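You operate a simulated robot arm through the tools that you are given. There is no shell and no other tool.

The job below is to be done with a simulated robot arm. You get a single attempt, and the scene is never put back.

TASK
Light the grey unit's lamp with the arm swung out to its stop.
Fine: then swing the arm back and lock it.

The check looks at the end state, three seconds after you hand in, the way a careful person would. Anything else that was tipped, shoved, dropped, spilled or broken makes it a failure.

THE ROBOT
A 7-joint arm with a two-finger parallel gripper, fixed in place. Base frame: the origin is on the floor under the middle of its stand, x ahead of it, y to its left, z up. Lengths are in mm, angles in degrees, forces in N, time in s.
It reaches about 1479 mm from its shoulder. Its first joint turns from -166.0 to 166.0 degrees. Payload 4.4 kg.
Tool frame: the origin (TCP) lies between the finger pads and is the grasp point; the fingertips stand 23 mm ahead of it; z points along the fingers, y is the line along which they close. The gripper opens to 94 mm. The fingers are 38 mm wide and 10 mm thick; the gripper's body (54 by 96 mm) begins 39 mm behind the TCP.
Orientation is told as [roll, pitch, yaw] about the base's x, y, z axes, in that order, counted from this pose: with the fingers straight down and closing along the base's y, the tool's x points along the base's -x, its y along +y and its z along -z.

THE INTERFACE
- The arm moves only by the tool apply_moves. Its argument "commands" is a list of rows, each a list of 6 numbers: the shift along the tool's x, y, z in mm, then the turn, a rotation vector about the tool's x, y, z in degrees. In form: [[x, y, z, ax, ay, az], ...]. A call has 1 to 20 rows; each row is the pose to reach, as a shift and turn from the pose commanded when the call began, along the tool's axes at that moment. "claw" is the opening, from 0 (shut) to 1 (fully open), set as the call begins (left out, the last holds). Rows are played at 5 a second. More than 50 mm and 8.6 degrees between two rows, or a gripper value outside its range, and nothing of the call is played. Where a pose cannot be reached the arm comes as near as it can. A force on the tool above 90 N (or 10 N above the force at the start of the call, whichever is more), or a blocked arm, ends the call early, and 0.2 s more pass. The fingers move at their own pace (about 72 mm/s each) and stop on an object; they squeeze with about 29 N. The grip force told is the motor's: it shows also when the fingers shut on nothing. Time passes only in rows, and 0.2 s behind the last, so rows that repeat a pose let the fingers close. The reply holds the time, the measured pose of the TCP, the force on the tool along the base axes, the opening and the grip force, in the units named above and with some noise, with the torque about the TCP (base axes, N m) and any sound that the robot's microphone picked up, and new pictures: "pictures" is both (left out), scene, wrist or none.
- Cameras (640 x 400 px; columns grow to the right, rows downward): "scene" is fixed at [218.6, 498.7, 2034.5]; the picture's right is [-0.84, -0.54, 0.00], its down [-0.36, 0.56, -0.74] and it looks along [0.40, -0.63, -0.67] (base axes); focal length 315 px, centre (320, 200). "wrist" rides on the gripper at [86, 16, -75] in the tool frame; the picture's right is [-0.18, 0.98, 0.00], its down [-0.58, -0.11, -0.81] and it looks along [-0.79, -0.15, 0.59] (tool axes); focal length 243 px, centre (320, 200). There is no depth. A picture from a camera that has moved, and an enlarged one, comes with that camera's place and axes in the base frame and with its lens.
- zoom(camera, box): a new picture of the part [left, top, right, bottom] of that camera's present view, enlarged. It takes no simulated time.
- finish_job(): hands the job in; it is judged then, once.

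Places have to be worked out from the pictures, the camera data and where the tool is seen. Open the gripper and draw the arm clear of the work before you hand the job in, unless the task says otherwise.

The tools are called after "Request:" by a JSON object that holds its "fn" and its "kwargs". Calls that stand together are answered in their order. apply_moves: Moves the arm, as the interface text tells. Its arguments: {"type":"object","properties":{"commands":{"type":"array","items":{"type":"array","items":{"type":"number"}}},"claw":{"type":"number"},"pictures":{"type":"string","enum":["both","scene","wrist","none"]}},"required":["commands"]} The other tools are called the same way: zoom (camera, box) takes an enlarged picture of a part of a camera's view; finish_job () hands the job in.

At the start:

```text
t: 0.0
tcp_pos: [624.7, -149.0, 1608.9]
tcp_rot: [0.0, 0.1, 0.0]
contact_force: [0.0, -0.3, 0.3]
wrist_torque: [-0.04, -0.01, 0.02]
finger_gap: 93.9
grip_force: 0.1
```

scene: 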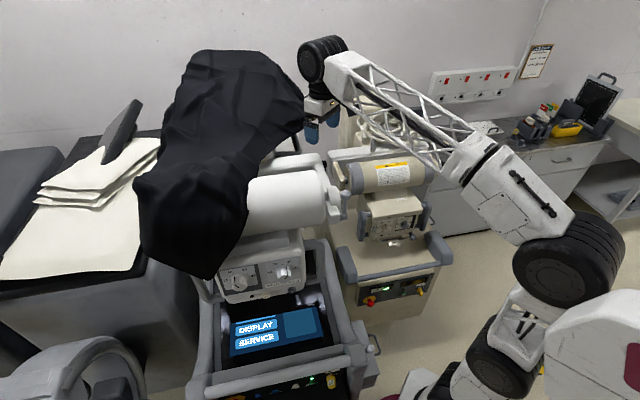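
wrist: 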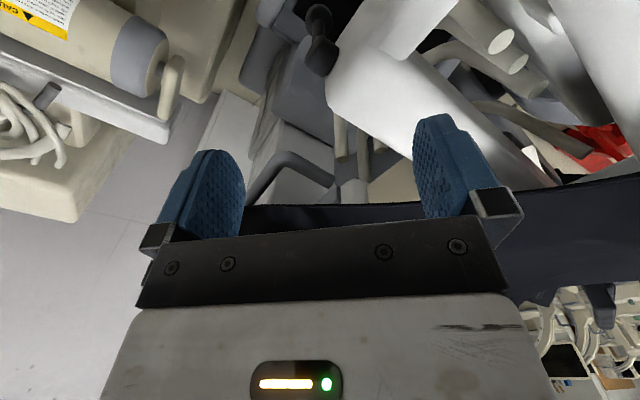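

The scene shows what looks like mobile X-ray units: a grey-trimmed one with a black drape and a display, and a beige one behind. I'll zoom in on several parts before moving anything.

Request:
{"fn": "zoom", "kwargs": {"camera": "scene", "box": [180, 220, 380, 400]}}

Request:
{"fn": "zoom", "kwargs": {"camera": "scene", "box": [310, 130, 470, 330]}}

Request:
{"fn": "zoom", "kwargs": {"camera": "scene", "box": [130, 40, 370, 290]}}

Request:
{"fn": "zoom", "kwargs": {"camera": "wrist", "box": [0, 0, 640, 210]}}

```text
2.22 times, centred on (280, 310) of scene
camera zoom: at [218.6, 498.7, 2034.5], right [-0.84, -0.54, 0.0], down [-0.36, 0.56, -0.74], along [0.4, -0.63, -0.67], focal length 699 px, centre (409, -44)
```

zoom: 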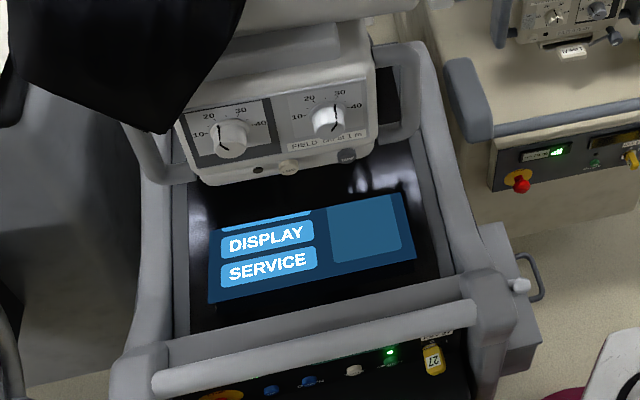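

```text
2.00 times, centred on (390, 230) of scene
camera zoom: at [218.6, 498.7, 2034.5], right [-0.84, -0.54, 0.0], down [-0.36, 0.56, -0.74], along [0.4, -0.63, -0.67], focal length 630 px, centre (180, 140)
```

zoom: 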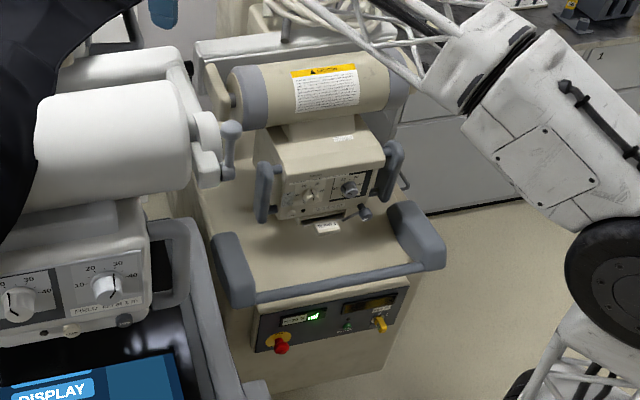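

```text
1.60 times, centred on (250, 165) of scene
camera zoom: at [218.6, 498.7, 2034.5], right [-0.84, -0.54, 0.0], down [-0.36, 0.56, -0.74], along [0.4, -0.63, -0.67], focal length 504 px, centre (432, 256)
```

zoom: 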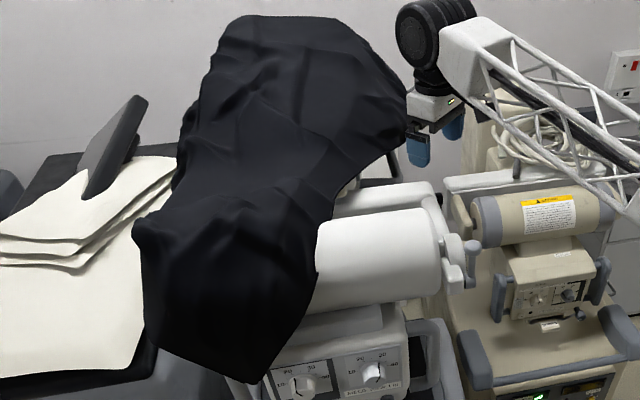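

```text
1.00 times, centred on (320, 105) of wrist (not enlarged: the box is as wide or as high as the picture)
camera zoom: at [537.6, -133.4, 1684.0], right [0.18, 0.98, 0.0], down [0.58, -0.11, 0.81], along [0.79, -0.15, -0.59], focal length 243 px, centre (320, 295)
```

zoom: 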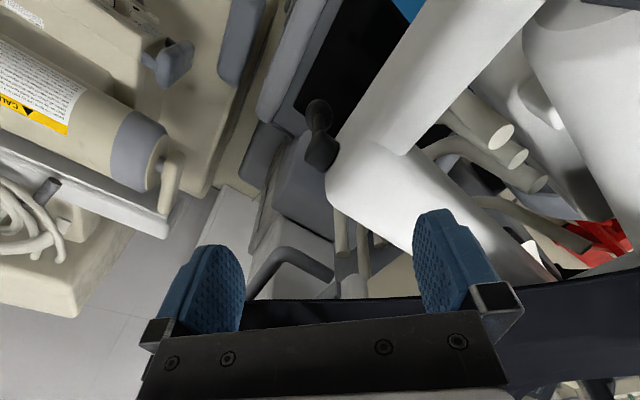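

The grey unit has a white tube head with a collimator box (knobs, small buttons) and a side lever; the tool is at its right rear. I'll zoom tighter on the controls, lever and console.

Request:
{"fn": "zoom", "kwargs": {"camera": "scene", "box": [210, 250, 310, 312]}}

Request:
{"fn": "zoom", "kwargs": {"camera": "scene", "box": [240, 340, 340, 400]}}

Request:
{"fn": "zoom", "kwargs": {"camera": "scene", "box": [280, 140, 380, 230]}}

Request:
{"fn": "zoom", "kwargs": {"camera": "wrist", "box": [220, 0, 420, 125]}}

Request:
{"fn": "zoom", "kwargs": {"camera": "scene", "box": [350, 200, 450, 320]}}

```text
6.40 times, centred on (260, 281) of scene
camera zoom: at [218.6, 498.7, 2034.5], right [-0.84, -0.54, 0.0], down [-0.36, 0.56, -0.74], along [0.4, -0.63, -0.67], focal length 2014 px, centre (704, -318)
```

zoom: 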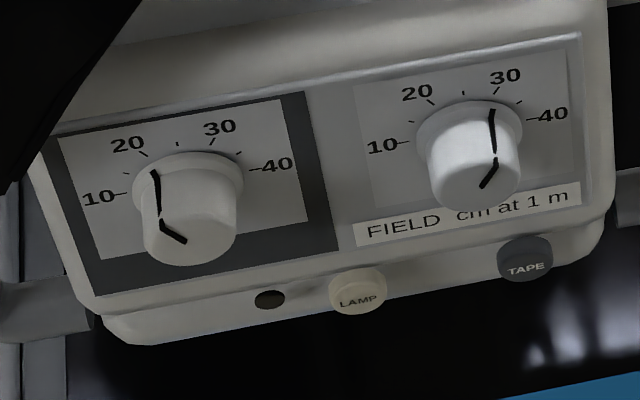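

```text
6.40 times, centred on (290, 370) of scene
camera zoom: at [218.6, 498.7, 2034.5], right [-0.84, -0.54, 0.0], down [-0.36, 0.56, -0.74], along [0.4, -0.63, -0.67], focal length 2014 px, centre (512, -888)
```

zoom: 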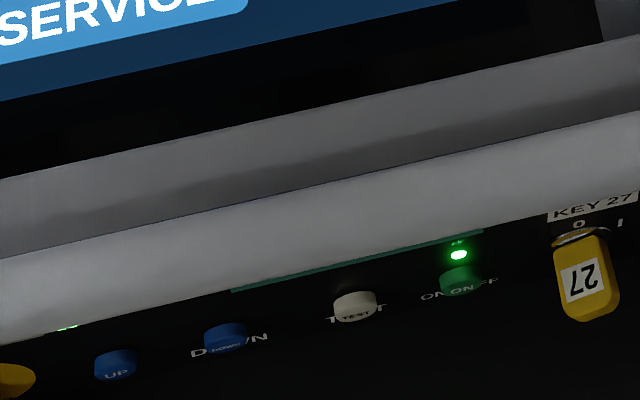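

```text
4.44 times, centred on (330, 185) of scene
camera zoom: at [218.6, 498.7, 2034.5], right [-0.84, -0.54, 0.0], down [-0.36, 0.56, -0.74], along [0.4, -0.63, -0.67], focal length 1399 px, centre (276, 267)
```

zoom: 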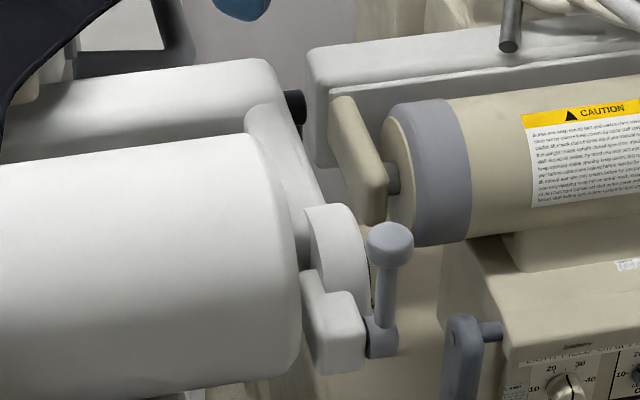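

```text
3.20 times, centred on (320, 62) of wrist
camera zoom: at [537.6, -133.4, 1684.0], right [0.18, 0.98, 0.0], down [0.58, -0.11, 0.81], along [0.79, -0.15, -0.59], focal length 776 px, centre (320, 640)
```

zoom: 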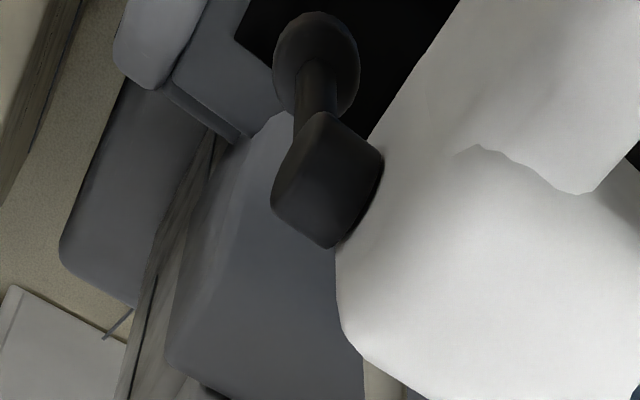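

```text
3.33 times, centred on (400, 260) of scene
camera zoom: at [218.6, 498.7, 2034.5], right [-0.84, -0.54, 0.0], down [-0.36, 0.56, -0.74], along [0.4, -0.63, -0.67], focal length 1049 px, centre (53, 0)
```

zoom: 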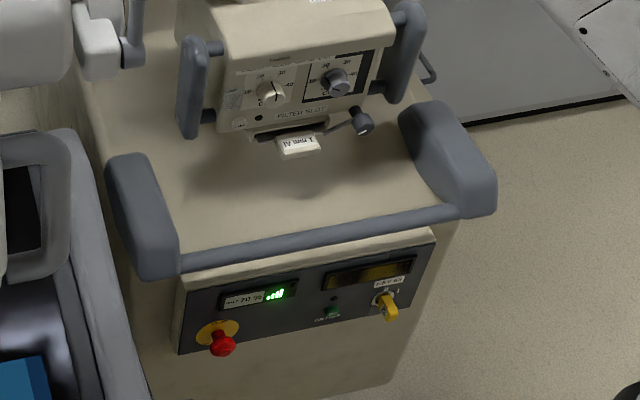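

The LAMP button is on the collimator front, and a black lock lever (hub around (612,-146,1500)) lies under the tool on the arm's end. I'll retreat up and back toward the base to look at the lever and arm from farther off.

Request:
{"fn": "apply_moves", "kwargs": {"commands": [[0, 0, -50, 0, 0, 0], [0, 0, -100, 0, 0, 0], [50, 0, -100, 0, 0, 0], [100, 0, -100, 0, 0, 0], [150, 0, -100, 0, 0, 0], [200, 0, -100, 0, 0, 0]], "claw": 0}}

```text
t: 1.4
tcp_pos: [425.2, -150.5, 1708.3]
tcp_rot: [0.0, 0.1, 0.1]
contact_force: [0.0, -0.7, -0.5]
wrist_torque: [0.03, 0.04, -0.01]
finger_gap: 0.2
grip_force: 28.5
camera wrist: at [339.0, -135.2, 1782.2], right [0.18, 0.98, 0.0], down [0.58, -0.11, 0.8], along [0.79, -0.15, -0.59], focal length 243 px, centre (320, 200)
```

scene: 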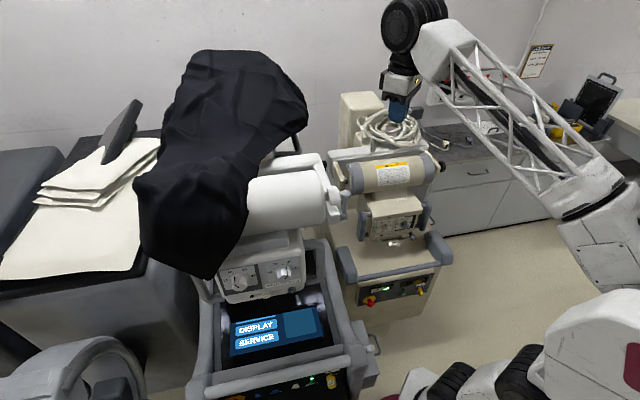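
wrist: 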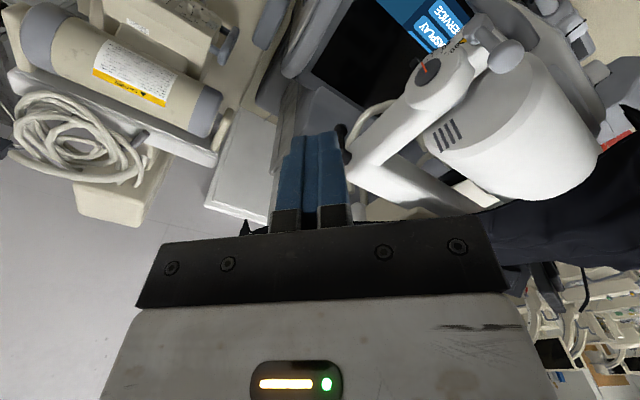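

The wrist view (upside down) now shows the tube end with trunnion, arm, and the black lever near the fingertips. Zooming to identify the parts.

Request:
{"fn": "zoom", "kwargs": {"camera": "wrist", "box": [290, 0, 640, 220]}}

Request:
{"fn": "zoom", "kwargs": {"camera": "wrist", "box": [300, 90, 460, 220]}}

Request:
{"fn": "zoom", "kwargs": {"camera": "wrist", "box": [390, 20, 550, 130]}}

Request:
{"fn": "zoom", "kwargs": {"camera": "scene", "box": [260, 120, 400, 220]}}

```text
1.82 times, centred on (465, 110) of wrist
camera zoom: at [339.0, -135.2, 1782.2], right [0.18, 0.98, 0.0], down [0.58, -0.11, 0.8], along [0.79, -0.15, -0.59], focal length 441 px, centre (56, 364)
```

zoom: 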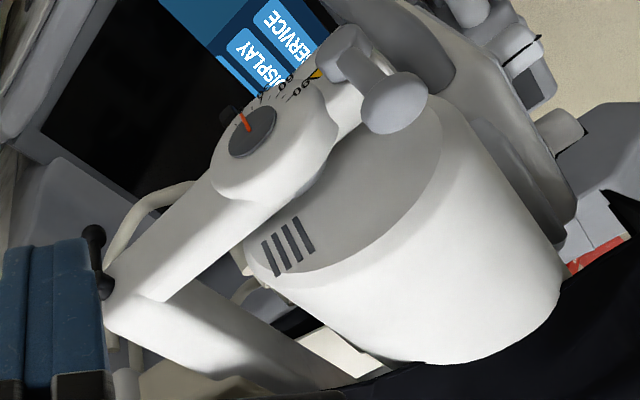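

```text
3.08 times, centred on (380, 155) of wrist
camera zoom: at [339.0, -135.2, 1782.2], right [0.18, 0.98, 0.0], down [0.58, -0.11, 0.8], along [0.79, -0.15, -0.59], focal length 746 px, centre (135, 338)
```

zoom: 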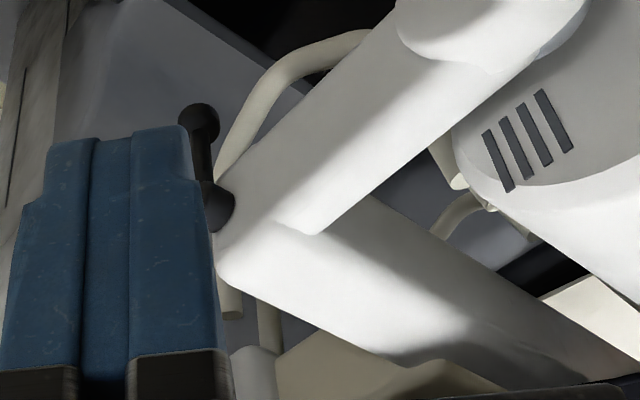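

```text
3.64 times, centred on (470, 75) of wrist
camera zoom: at [339.0, -135.2, 1782.2], right [0.18, 0.98, 0.0], down [0.58, -0.11, 0.8], along [0.79, -0.15, -0.59], focal length 882 px, centre (-226, 654)
```

zoom: 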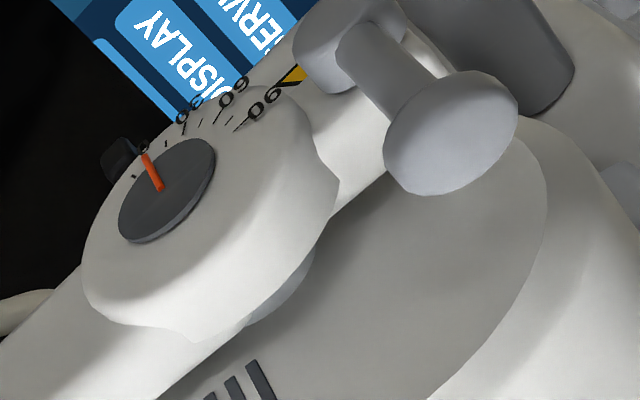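

```text
4.00 times, centred on (330, 170) of scene
camera zoom: at [218.6, 498.7, 2034.5], right [-0.84, -0.54, 0.0], down [-0.36, 0.56, -0.74], along [0.4, -0.63, -0.67], focal length 1259 px, centre (280, 320)
```

zoom: 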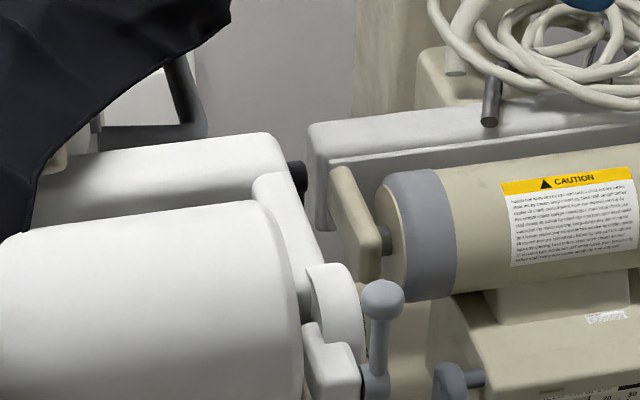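

The grey unit's horizontal arm runs from under the drape to an elbow with a black ball lever; then a link goes to a dial (scale 0–90) and a grey upright lever at about (462,3,1560). I'll go round to the outer side to view the lever, dial and elbow squarely.

Request:
{"fn": "apply_moves", "kwargs": {"commands": [[10, -22, 7, 0, 0, -7], [20, -45, 14, 0, 0, -14], [30, -67, 21, 0, 0, -21], [40, -90, 28, 0, 0, -28], [50, -112, 35, 0, 0, -35], [60, -135, 42, 0, 0, -42], [70, -157, 50, 0, 0, -49], [75, -180, 58, 0, 0, -56]]}}

```text
t: 3.4
tcp_pos: [387.8, -281.7, 1652.5]
tcp_rot: [-0.1, 0.1, 63.6]
contact_force: [1.9, 0.5, -0.1]
wrist_torque: [-0.02, 0.08, -0.01]
finger_gap: 0.0
grip_force: 29.3
stopped in row 8: the arm was blocked; the commanded pose is now the measured one
camera wrist: at [334.6, -352.1, 1726.2], right [-0.8, 0.6, 0.0], down [0.35, 0.47, 0.81], along [0.49, 0.64, -0.59], focal length 243 px, centre (320, 200)
```

scene: 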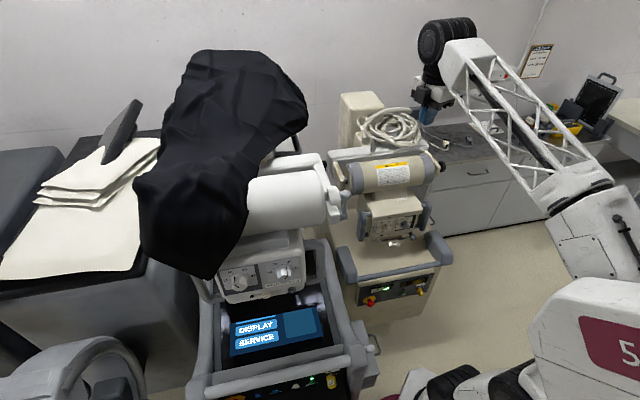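
wrist: 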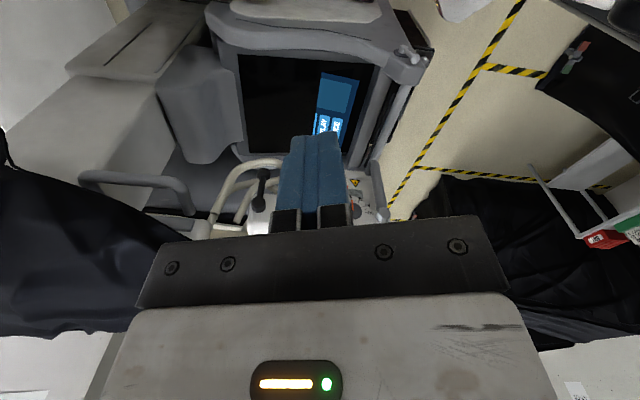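

The arm reported itself blocked near the last row (likely its own joint limit), no contact. I'll open the gripper to see between the fingers and zoom on the elbow and dial.

Request:
{"fn": "apply_moves", "kwargs": {"commands": [[0, 0, 0, 0, 0, 0], [0, 0, 0, 0, 0, 0], [0, 0, 0, 0, 0, 0]], "claw": 1, "pictures": "wrist"}}

Request:
{"fn": "zoom", "kwargs": {"camera": "wrist", "box": [180, 120, 420, 230]}}

Request:
{"fn": "zoom", "kwargs": {"camera": "wrist", "box": [0, 0, 320, 240]}}

Request:
{"fn": "zoom", "kwargs": {"camera": "wrist", "box": [240, 0, 460, 140]}}

```text
t: 4.2
tcp_pos: [389.5, -284.5, 1648.7]
tcp_rot: [0.1, 0.0, 63.6]
contact_force: [0.3, 0.7, -0.1]
wrist_torque: [0.02, -0.01, 0.03]
finger_gap: 94.2
grip_force: 0.1
camera wrist: at [336.2, -354.1, 1724.2], right [-0.8, 0.6, 0.0], down [0.36, 0.47, 0.81], along [0.49, 0.64, -0.59], focal length 243 px, centre (320, 200)
```

wrist: 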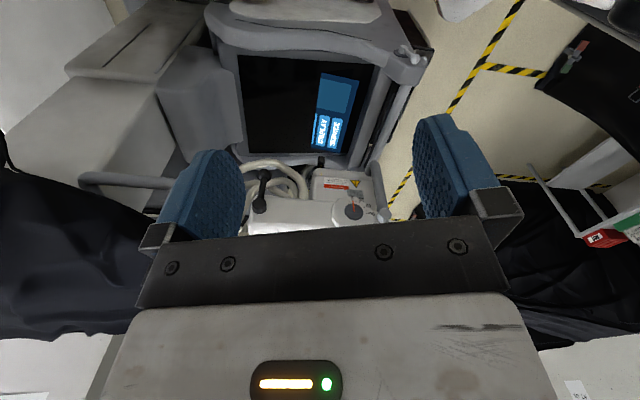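

```text
2.67 times, centred on (300, 175) of wrist
camera zoom: at [336.2, -354.1, 1724.2], right [-0.8, 0.6, 0.0], down [0.36, 0.47, 0.81], along [0.49, 0.64, -0.59], focal length 647 px, centre (373, 267)
```

zoom: 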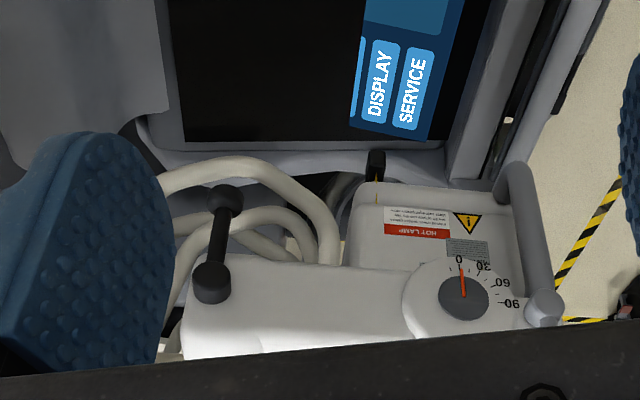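

```text
1.67 times, centred on (160, 120) of wrist
camera zoom: at [336.2, -354.1, 1724.2], right [-0.8, 0.6, 0.0], down [0.36, 0.47, 0.81], along [0.49, 0.64, -0.59], focal length 404 px, centre (587, 333)
```

zoom: 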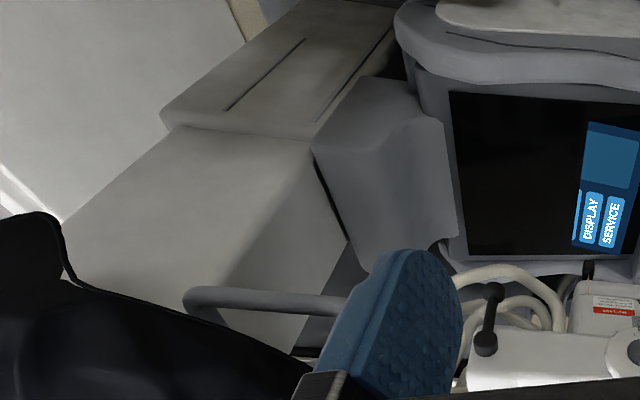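

```text
2.86 times, centred on (350, 70) of wrist
camera zoom: at [336.2, -354.1, 1724.2], right [-0.8, 0.6, 0.0], down [0.36, 0.47, 0.81], along [0.49, 0.64, -0.59], focal length 693 px, centre (234, 571)
```

zoom: 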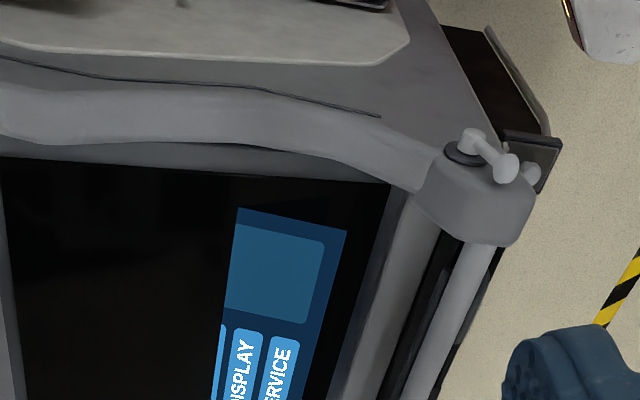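

There's also a lever on the front-right corner of the grey console (scene about (372,348)). The dial reads 0 with the orange pointer. Zooming in on the corner lever and the right side of the console.

Request:
{"fn": "zoom", "kwargs": {"camera": "scene", "box": [320, 310, 400, 400]}}

Request:
{"fn": "zoom", "kwargs": {"camera": "wrist", "box": [370, 10, 450, 100]}}

Request:
{"fn": "zoom", "kwargs": {"camera": "scene", "box": [180, 220, 320, 310]}}

Request:
{"fn": "zoom", "kwargs": {"camera": "scene", "box": [0, 300, 200, 400]}}

```text
4.44 times, centred on (360, 355) of scene
camera zoom: at [218.6, 498.7, 2034.5], right [-0.84, -0.54, 0.0], down [-0.36, 0.56, -0.74], along [0.4, -0.63, -0.67], focal length 1399 px, centre (142, -489)
```

zoom: 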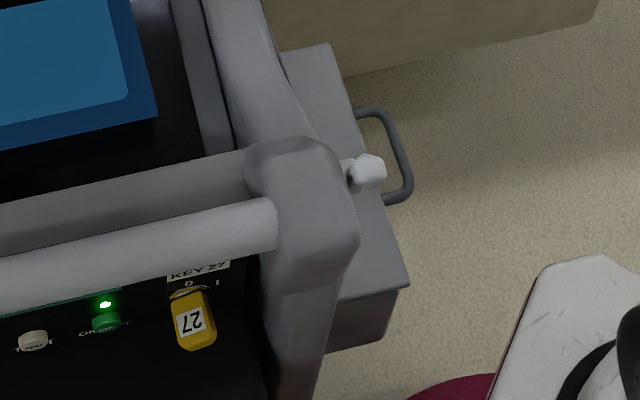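

```text
4.44 times, centred on (410, 55) of wrist
camera zoom: at [336.2, -354.1, 1724.2], right [-0.8, 0.6, 0.0], down [0.36, 0.47, 0.81], along [0.49, 0.64, -0.59], focal length 1078 px, centre (-80, 844)
```

zoom: 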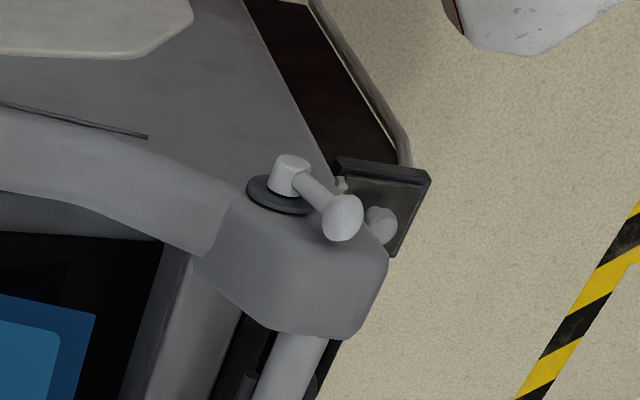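

```text
4.44 times, centred on (250, 265) of scene
camera zoom: at [218.6, 498.7, 2034.5], right [-0.84, -0.54, 0.0], down [-0.36, 0.56, -0.74], along [0.4, -0.63, -0.67], focal length 1399 px, centre (631, -89)
```

zoom: 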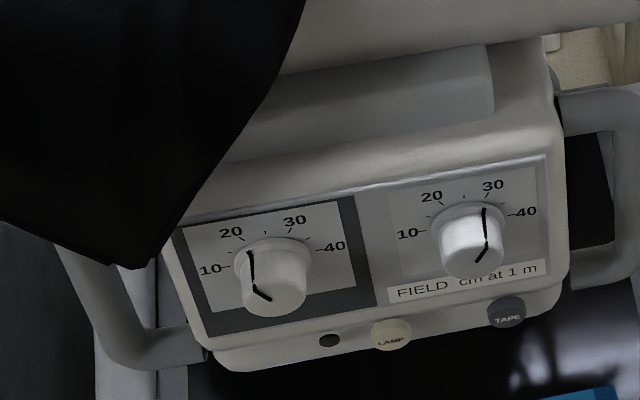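

```text
3.20 times, centred on (100, 350) of scene
camera zoom: at [218.6, 498.7, 2034.5], right [-0.84, -0.54, 0.0], down [-0.36, 0.56, -0.74], along [0.4, -0.63, -0.67], focal length 1007 px, centre (1024, -280)
```

zoom: 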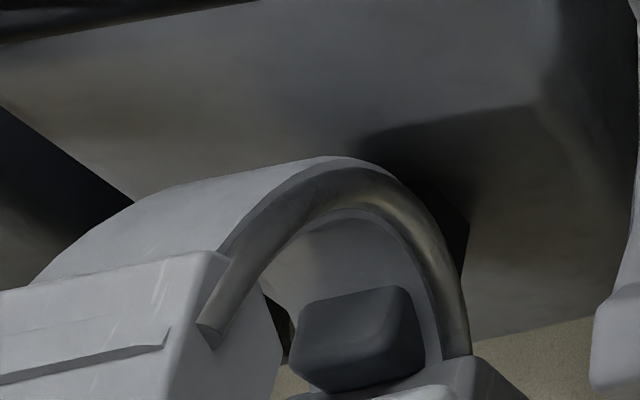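

I think I need a better view of how the arm pivots. I'll rise and shift toward +x to look down along the horizontal arm toward the drape.

Request:
{"fn": "apply_moves", "kwargs": {"commands": [[-8, -27, -37, 0, 0, 0], [-16, -54, -75, 0, 0, 0], [-24, -81, -112, 0, 0, 0], [-31, -108, -150, 0, 0, 0]]}}

Request:
{"fn": "zoom", "kwargs": {"camera": "wrist", "box": [180, 60, 480, 240]}}

```text
t: 5.2
tcp_pos: [481.8, -305.5, 1733.4]
tcp_rot: [-0.1, 0.0, 62.9]
contact_force: [-0.8, 0.0, 0.4]
wrist_torque: [0.01, -0.03, -0.04]
finger_gap: 94.0
grip_force: 0.0
out of reach, approached as far as the arm can: row 3, 4
camera wrist: at [427.5, -376.3, 1808.5], right [-0.79, 0.61, 0.0], down [0.36, 0.47, 0.81], along [0.49, 0.64, -0.59], focal length 243 px, centre (320, 200)
```

scene: 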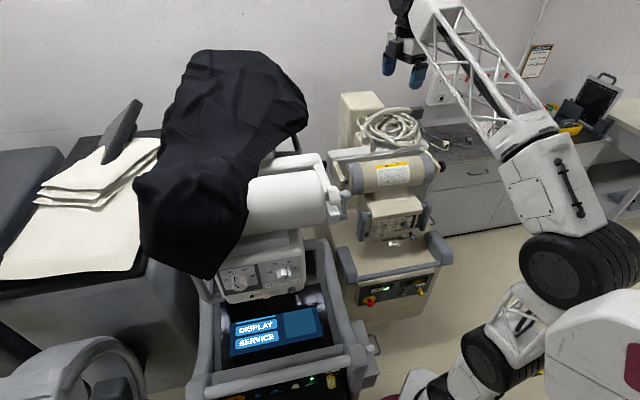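
wrist: 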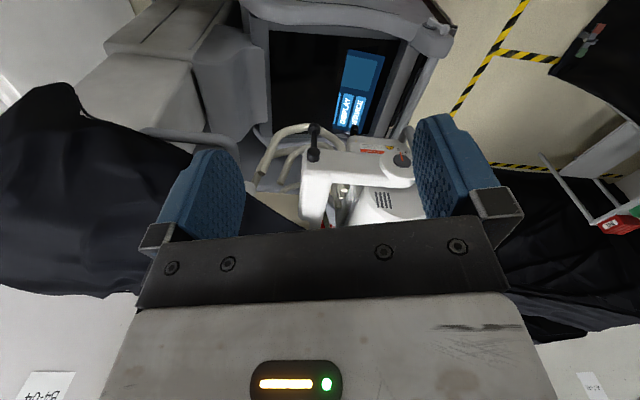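

```text
2.13 times, centred on (330, 150) of wrist
camera zoom: at [427.5, -376.3, 1808.5], right [-0.79, 0.61, 0.0], down [0.36, 0.47, 0.81], along [0.49, 0.64, -0.59], focal length 518 px, centre (299, 307)
```

zoom: 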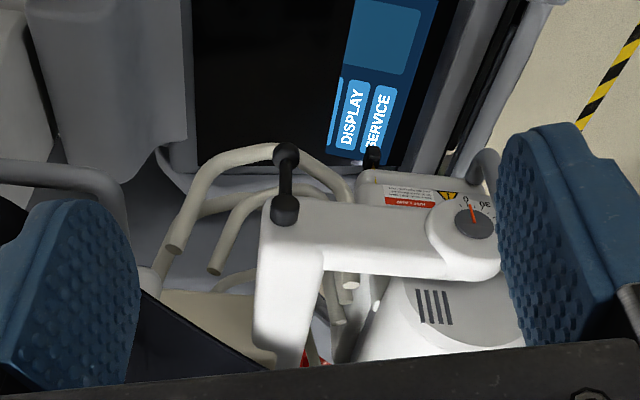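

The elbow has the long black lever hanging down; the rest of the arm disappears beneath the drape. I'll carry the camera high over to the front-left side of the unit to look at the collimator and tube from the front.

Request:
{"fn": "apply_moves", "kwargs": {"commands": [[-31, 28, 0, 0, 0, 7.4], [-62, 56, 0, 0, 0, 14.9], [-93, 84, 0, 0, 0, 22.3], [-124, 112, 0, 0, 0, 29.8], [-155, 140, 0, 0, 0, 37.3], [-186, 169, 0, 0, 0, 44.7], [-217, 197, 0, 0, 0, 52.2], [-248, 225, 0, 0, 0, 59.7], [-279, 253, 0, 0, 0, 67.1], [-310, 281, 0, 0, 0, 74.6], [-341, 309, 20, 0, 0, 82], [-372, 337, 50, 0, 0, 89.5], [-403, 365, 83, 0, 0, 97]]}}

Request:
{"fn": "zoom", "kwargs": {"camera": "wrist", "box": [180, 0, 480, 240]}}

```text
refused: row 12 steps farther than a row can; nothing moved
```

```text
1.67 times, centred on (330, 120) of wrist
camera zoom: at [427.5, -376.3, 1808.5], right [-0.79, 0.61, 0.0], down [0.36, 0.47, 0.81], along [0.49, 0.64, -0.59], focal length 404 px, centre (303, 333)
```

zoom: 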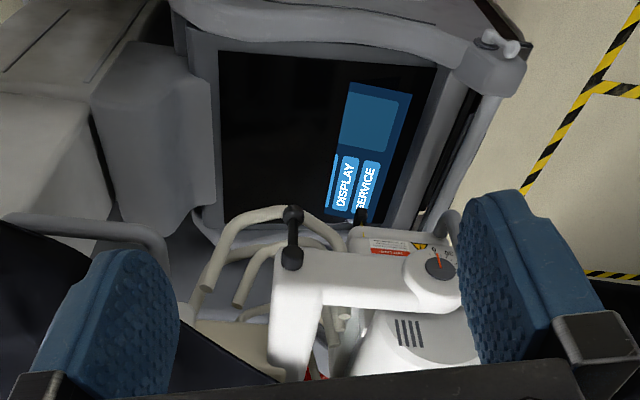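

One step was too long, so I'll repeat the path with evenly spread, smaller rows.

Request:
{"fn": "apply_moves", "kwargs": {"commands": [[-29, 26, 4, 0, 0, 6.9], [-58, 52, 8, 0, 0, 13.9], [-86, 78, 12, 0, 0, 20.8], [-115, 104, 16, 0, 0, 27.7], [-144, 130, 20, 0, 0, 34.6], [-173, 156, 24, 0, 0, 41.6], [-201, 182, 28, 0, 0, 48.5], [-230, 209, 35, 0, 0, 55.4], [-259, 235, 43, 0, 0, 62.4], [-288, 261, 51, 0, 0, 69.3], [-317, 287, 59, 0, 0, 76.2], [-345, 313, 67, 0, 0, 83.1], [-374, 339, 75, 0, 0, 90.1], [-403, 365, 83, 0, 0, 97]]}}

Request:
{"fn": "zoom", "kwargs": {"camera": "wrist", "box": [180, 0, 480, 240]}}

```text
t: 8.2
tcp_pos: [337.8, 219.4, 1652.0]
tcp_rot: [0.0, 0.0, -34.2]
contact_force: [0.6, 0.4, 0.1]
wrist_torque: [-0.02, 0.0, 0.0]
finger_gap: 93.7
grip_force: 0.0
camera wrist: at [275.3, 280.5, 1727.0], right [0.7, 0.71, 0.0], down [0.42, -0.42, 0.81], along [0.57, -0.57, -0.59], focal length 243 px, centre (320, 200)
```

scene: 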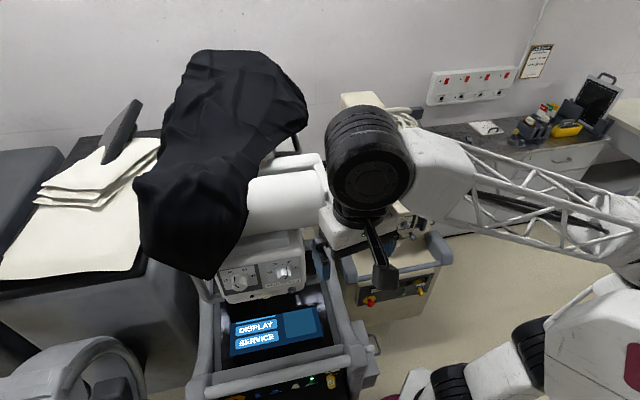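
wrist: 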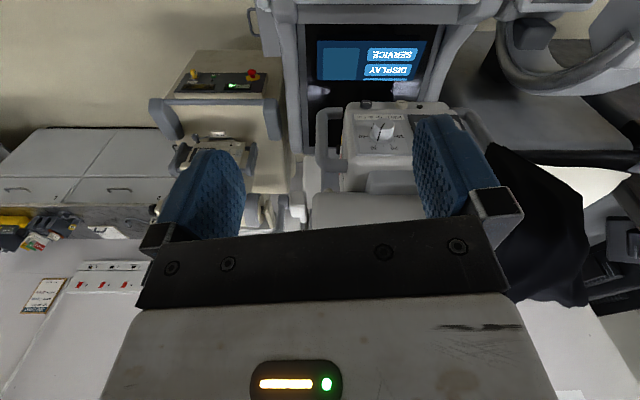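

```text
1.67 times, centred on (330, 120) of wrist
camera zoom: at [275.3, 280.5, 1727.0], right [0.7, 0.71, 0.0], down [0.42, -0.42, 0.81], along [0.57, -0.57, -0.59], focal length 404 px, centre (303, 333)
```

zoom: 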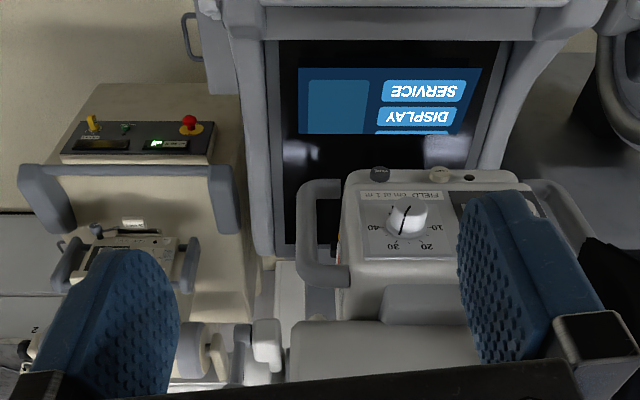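

Seen from the front, the unit is square to this view: its lateral axis is about (0.71,0.70) and its front faces (-0.70,0.71); LAMP sits near (556,209,1332). I'll swing back to the outer side and lower, to see under the arm link and the black lever closely.

Request:
{"fn": "apply_moves", "kwargs": {"commands": [[-25, -24, -12, 0, 0, -6.7], [-50, -48, -24, 0, 0, -13.4], [-76, -73, -36, 0, 0, -20.1], [-101, -97, -48, 0, 0, -26.8], [-126, -121, -60, 0, 0, -33.5], [-151, -145, -72, 0, 0, -40.2], [-177, -169, -81, 0, 0, -46.9], [-202, -194, -81, 0, 0, -53.6], [-227, -218, -81, 0, 0, -60.3], [-253, -242, -81, 0, 0, -67], [-278, -266, -81, 0, 0, -73.7], [-303, -290, -81, 0, 0, -80.4], [-328, -315, -81, 0, 0, -87.1], [-354, -339, -81, 0, 0, -93.8], [-349, -332, -40, 0, 0, -93.8], [-344, -325, 5, 0, 0, -93.8], [-339, -318, 50, 0, 0, -93.8], [-334, -310, 92, 0, 0, -93.8]], "pictures": "wrist"}}

Request:
{"fn": "zoom", "kwargs": {"camera": "wrist", "box": [180, 60, 460, 240]}}

```text
t: 12.0
tcp_pos: [441.1, -224.8, 1557.8]
tcp_rot: [0.0, 0.0, 59.7]
contact_force: [-0.4, -0.9, 0.3]
wrist_torque: [0.01, 0.01, -0.03]
finger_gap: 94.1
grip_force: 0.1
out of reach, approached as far as the arm can: row 6, 7, 8, 9, 10, 11
camera wrist: at [384.1, -291.7, 1632.7], right [-0.76, 0.66, 0.0], down [0.39, 0.45, 0.81], along [0.53, 0.61, -0.59], focal length 243 px, centre (320, 200)
```

wrist: 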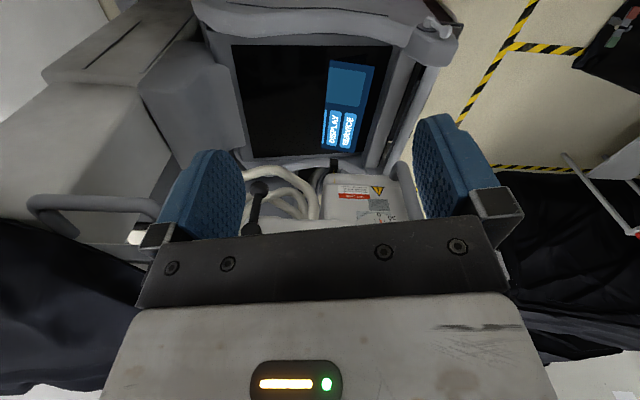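

```text
2.22 times, centred on (320, 150) of wrist
camera zoom: at [384.1, -291.7, 1632.7], right [-0.76, 0.66, 0.0], down [0.39, 0.45, 0.81], along [0.53, 0.61, -0.59], focal length 539 px, centre (320, 311)
```

zoom: 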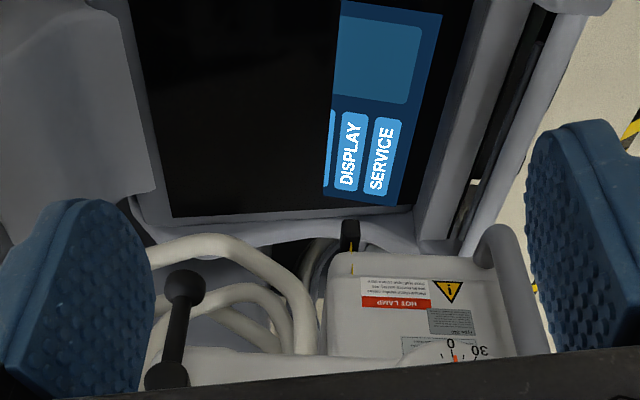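

The small black block behind the collimator is just the tape measure. I'll tilt the tool so the camera looks level at the elbow lever and link from the outer side.

Request:
{"fn": "apply_moves", "kwargs": {"commands": [[0, 0, 10, 0, -7, 0], [0, 0, 20, 0, -14, 0], [0, 0, 30, 0, -21, 0], [0, 0, 40, 0, -28, 0], [0, 0, 50, 0, -35, 0]], "pictures": "wrist"}}

Request:
{"fn": "zoom", "kwargs": {"camera": "wrist", "box": [180, 60, 460, 240]}}

```text
t: 13.4
tcp_pos: [454.4, -193.6, 1511.3]
tcp_rot: [-0.2, -35.1, 63.4]
contact_force: [-0.1, 0.6, 0.0]
wrist_torque: [0.01, -0.03, -0.02]
finger_gap: 94.1
grip_force: 0.0
stopped in row 5: the arm was blocked; the commanded pose is now the measured one
camera wrist: at [389.0, -289.4, 1522.1], right [-0.81, 0.58, 0.1], down [0.1, -0.04, 0.99], along [0.58, 0.82, -0.03], focal length 243 px, centre (320, 200)
```

wrist: 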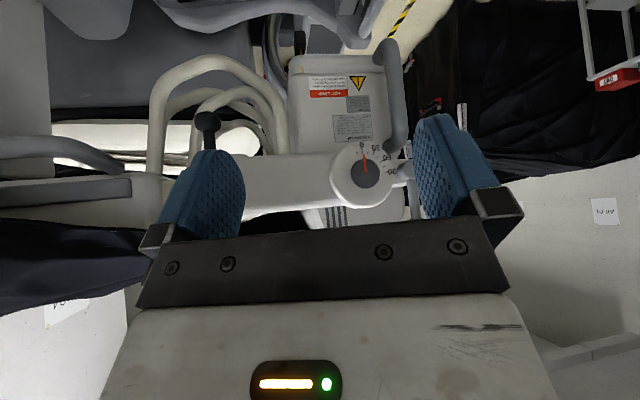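

```text
2.22 times, centred on (320, 150) of wrist
camera zoom: at [389.0, -289.4, 1522.1], right [-0.81, 0.58, 0.1], down [0.1, -0.04, 0.99], along [0.58, 0.82, -0.03], focal length 539 px, centre (320, 311)
```

zoom: 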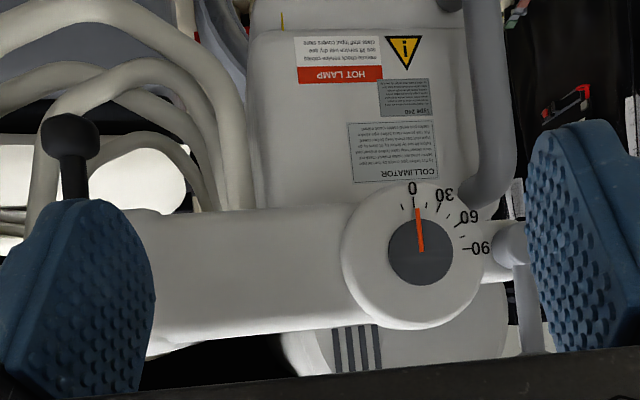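

Now a clear view: the dial is the head-tilt scale at 0, and there are labels on the collimator side. Zooming to read them and to see the elbow and column area.

Request:
{"fn": "zoom", "kwargs": {"camera": "wrist", "box": [300, 65, 390, 150]}}

Request:
{"fn": "zoom", "kwargs": {"camera": "wrist", "box": [130, 90, 250, 220]}}

Request:
{"fn": "zoom", "kwargs": {"camera": "wrist", "box": [330, 110, 430, 220]}}

Request:
{"fn": "zoom", "kwargs": {"camera": "wrist", "box": [0, 40, 200, 220]}}

```text
4.71 times, centred on (345, 108) of wrist
camera zoom: at [389.0, -289.4, 1522.1], right [-0.81, 0.58, 0.1], down [0.1, -0.04, 0.99], along [0.58, 0.82, -0.03], focal length 1142 px, centre (202, 635)
```

zoom: 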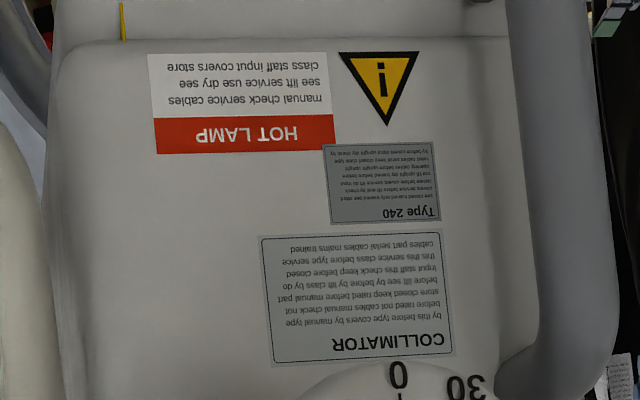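

```text
3.08 times, centred on (190, 155) of wrist
camera zoom: at [389.0, -289.4, 1522.1], right [-0.81, 0.58, 0.1], down [0.1, -0.04, 0.99], along [0.58, 0.82, -0.03], focal length 746 px, centre (720, 338)
```

zoom: 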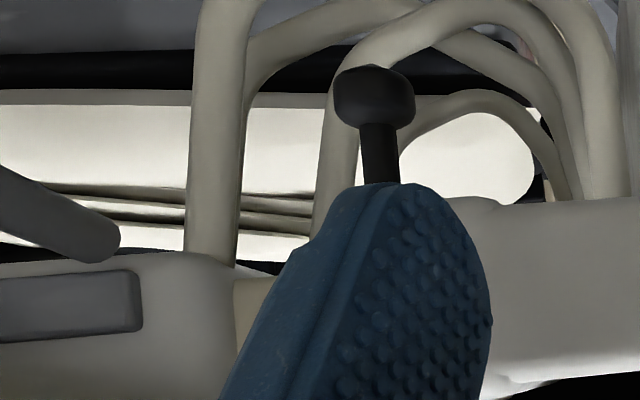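

```text
3.64 times, centred on (380, 165) of wrist
camera zoom: at [389.0, -289.4, 1522.1], right [-0.81, 0.58, 0.1], down [0.1, -0.04, 0.99], along [0.58, 0.82, -0.03], focal length 882 px, centre (102, 327)
```

zoom: 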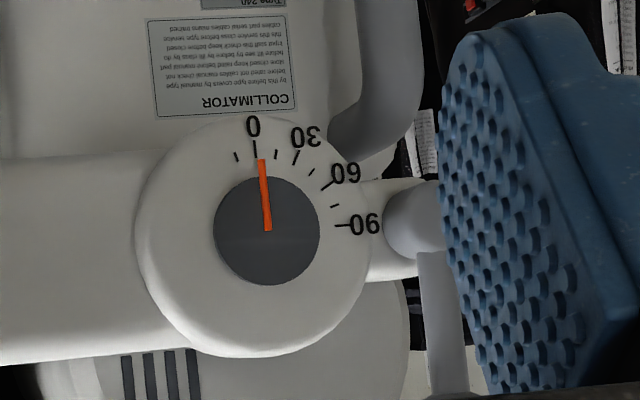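

```text
2.22 times, centred on (100, 130) of wrist
camera zoom: at [389.0, -289.4, 1522.1], right [-0.81, 0.58, 0.1], down [0.1, -0.04, 0.99], along [0.58, 0.82, -0.03], focal length 539 px, centre (809, 356)
```

zoom: 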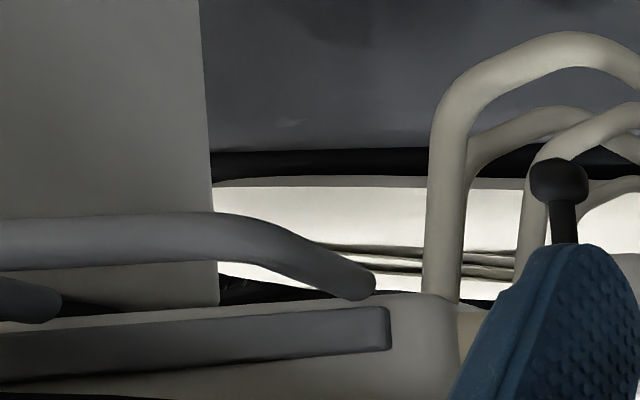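

The labels carry nothing useful. There is a boom coming from a rear column toward the elbow region; I'll shift toward the rear at the same height to see how the boom, elbow and black lever connect.

Request:
{"fn": "apply_moves", "kwargs": {"commands": [[9, -43, -12, 0, 0, 0], [18, -87, -25, 0, 0, 0], [27, -130, -37, 0, 0, 0], [35, -174, -50, 0, 0, 0]], "pictures": "both"}}

Request:
{"fn": "zoom", "kwargs": {"camera": "wrist", "box": [180, 60, 460, 240]}}

Request:
{"fn": "zoom", "kwargs": {"camera": "wrist", "box": [0, 0, 320, 240]}}

```text
t: 14.4
tcp_pos: [582.4, -329.9, 1533.9]
tcp_rot: [-0.2, -35.1, 63.0]
contact_force: [0.0, 0.1, 0.9]
wrist_torque: [-0.06, 0.0, -0.01]
finger_gap: 94.2
grip_force: 0.1
camera wrist: at [515.6, -423.9, 1544.9], right [-0.81, 0.58, 0.1], down [0.1, -0.04, 0.99], along [0.58, 0.81, -0.03], focal length 243 px, centre (320, 200)
```

scene: 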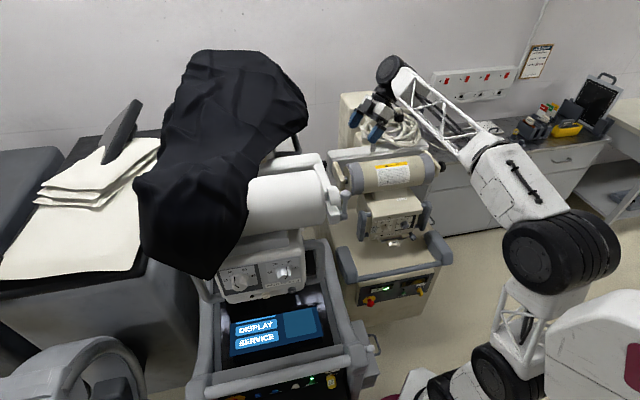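
wrist: 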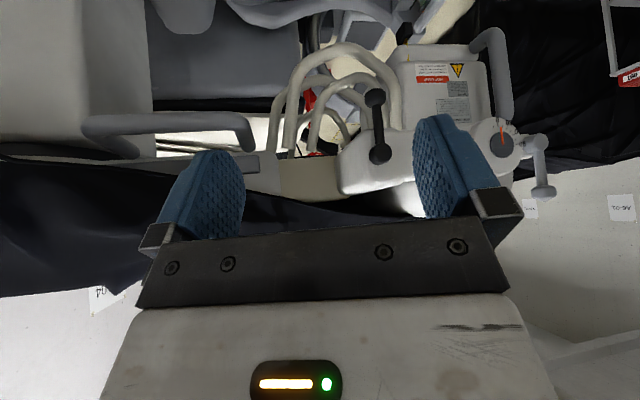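

```text
2.22 times, centred on (320, 150) of wrist
camera zoom: at [515.6, -423.9, 1544.9], right [-0.81, 0.58, 0.1], down [0.1, -0.04, 0.99], along [0.58, 0.81, -0.03], focal length 539 px, centre (320, 311)
```

zoom: 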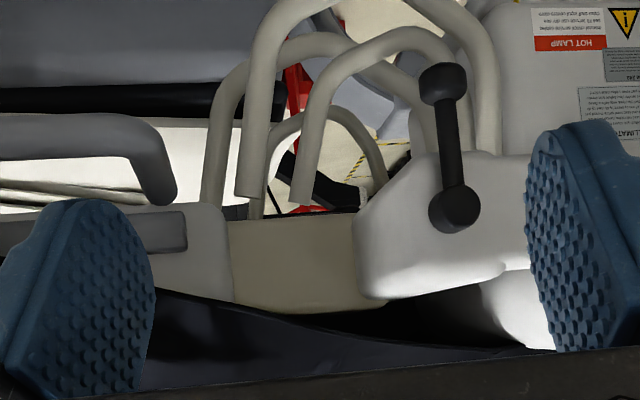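

```text
1.67 times, centred on (160, 120) of wrist
camera zoom: at [515.6, -423.9, 1544.9], right [-0.81, 0.58, 0.1], down [0.1, -0.04, 0.99], along [0.58, 0.81, -0.03], focal length 404 px, centre (587, 333)
```

zoom: 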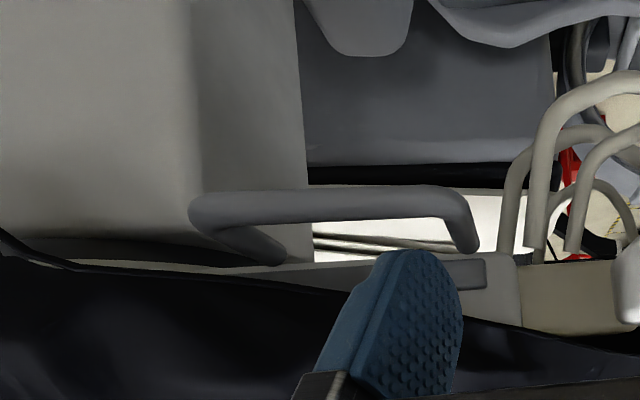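

The structure is now clear: column at the rear, a boom forward under the drape, a cross block with the black lever on its outer end (hub ≈(619,-147,1490), ball ≈(618,-149,1418), hanging straight down). I'll level the fingers here in free space so they point toward the lever, and check reachability.

Request:
{"fn": "apply_moves", "kwargs": {"commands": [[0, 0, 0, 0, -7, 0], [0, 0, 0, 0, -14, 0], [0, 0, 0, 0, -21, 0], [0, 0, 0, 0, -28, 0], [0, 0, 0, 0, -35, 0], [0, 0, 0, 0, -42, 0], [0, 0, 0, 0, -50, 0]], "claw": 0, "pictures": "both"}}

```text
t: 16.0
tcp_pos: [580.9, -329.5, 1533.5]
tcp_rot: [-2.0, -85.2, 65.0]
contact_force: [0.5, 0.3, 0.3]
wrist_torque: [-0.02, 0.01, 0.03]
finger_gap: 0.2
grip_force: 28.5
camera wrist: at [529.8, -394.7, 1453.4], right [-0.87, 0.46, 0.18], down [-0.25, -0.72, 0.65], along [0.43, 0.52, 0.74], focal length 243 px, centre (320, 200)
```

scene: 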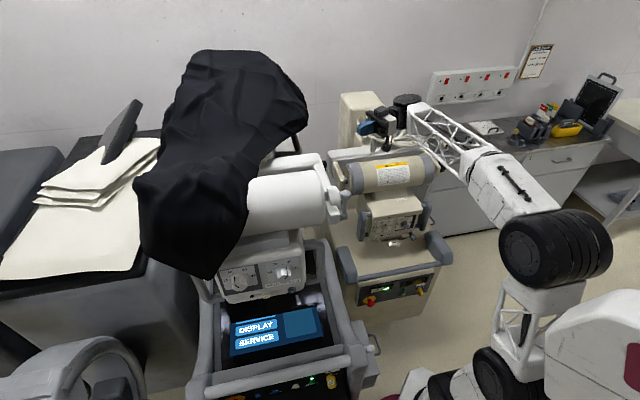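
wrist: 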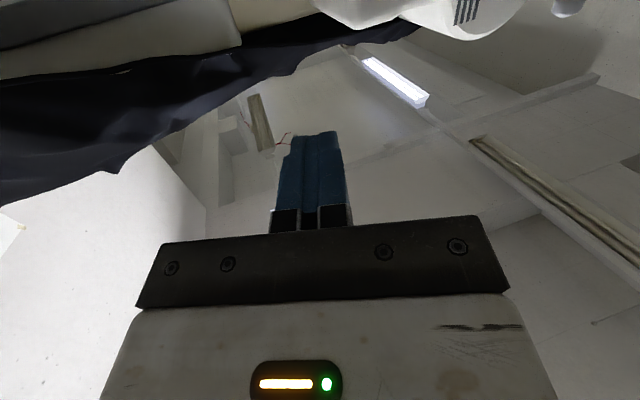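

The level pose is reachable. Next I bring the closed fingers to a standoff next to the black lever (rear side of it), tilted about 30° below level and square to the unit, to get a close look before any touch.

Request:
{"fn": "apply_moves", "kwargs": {"commands": [[13, 7, 18, 2.9, 4.2, 0.9], [26, 14, 36, 5.8, 8.3, 1.8], [39, 21, 54, 8.7, 12.5, 2.8], [52, 28, 71, 11.5, 16.6, 3.7], [65, 35, 89, 14.4, 20.8, 4.6], [78.5, 42, 107, 17.3, 24.9, 5.5]], "pictures": "both"}}

Request:
{"fn": "zoom", "kwargs": {"camera": "wrist", "box": [200, 60, 480, 240]}}

```text
t: 17.4
tcp_pos: [591.6, -218.5, 1444.4]
tcp_rot: [-0.3, -60.0, 45.1]
contact_force: [0.0, 0.1, 0.5]
wrist_torque: [0.04, -0.03, 0.01]
finger_gap: 0.1
grip_force: 28.9
camera wrist: at [503.3, -284.1, 1406.4], right [-0.63, 0.76, 0.16], down [-0.21, -0.36, 0.91], along [0.75, 0.54, 0.39], focal length 243 px, centre (320, 200)
```

scene: 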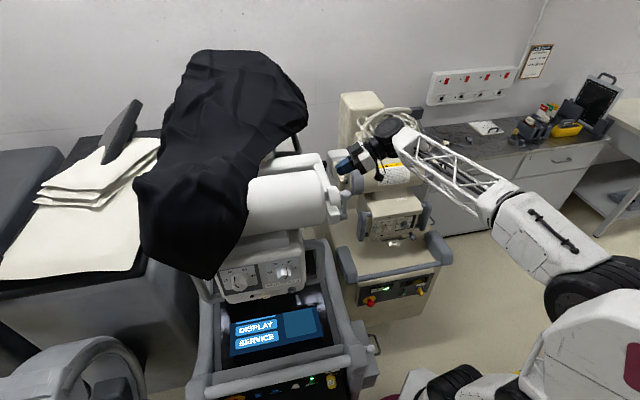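
wrist: 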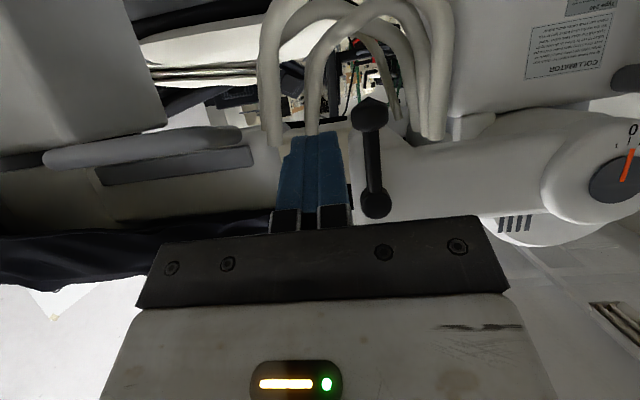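

```text
2.22 times, centred on (340, 150) of wrist
camera zoom: at [503.3, -284.1, 1406.4], right [-0.63, 0.76, 0.16], down [-0.21, -0.36, 0.91], along [0.75, 0.54, 0.39], focal length 539 px, centre (276, 311)
```

zoom: 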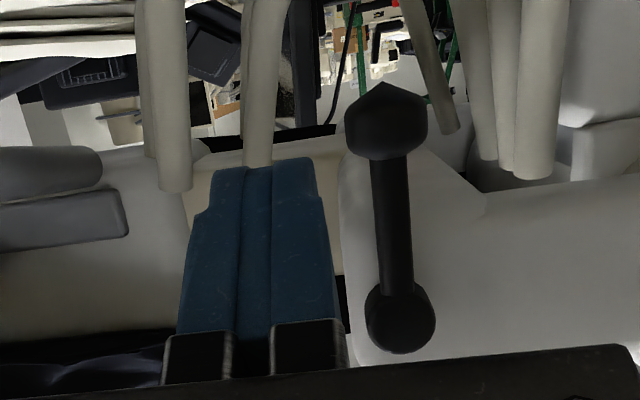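

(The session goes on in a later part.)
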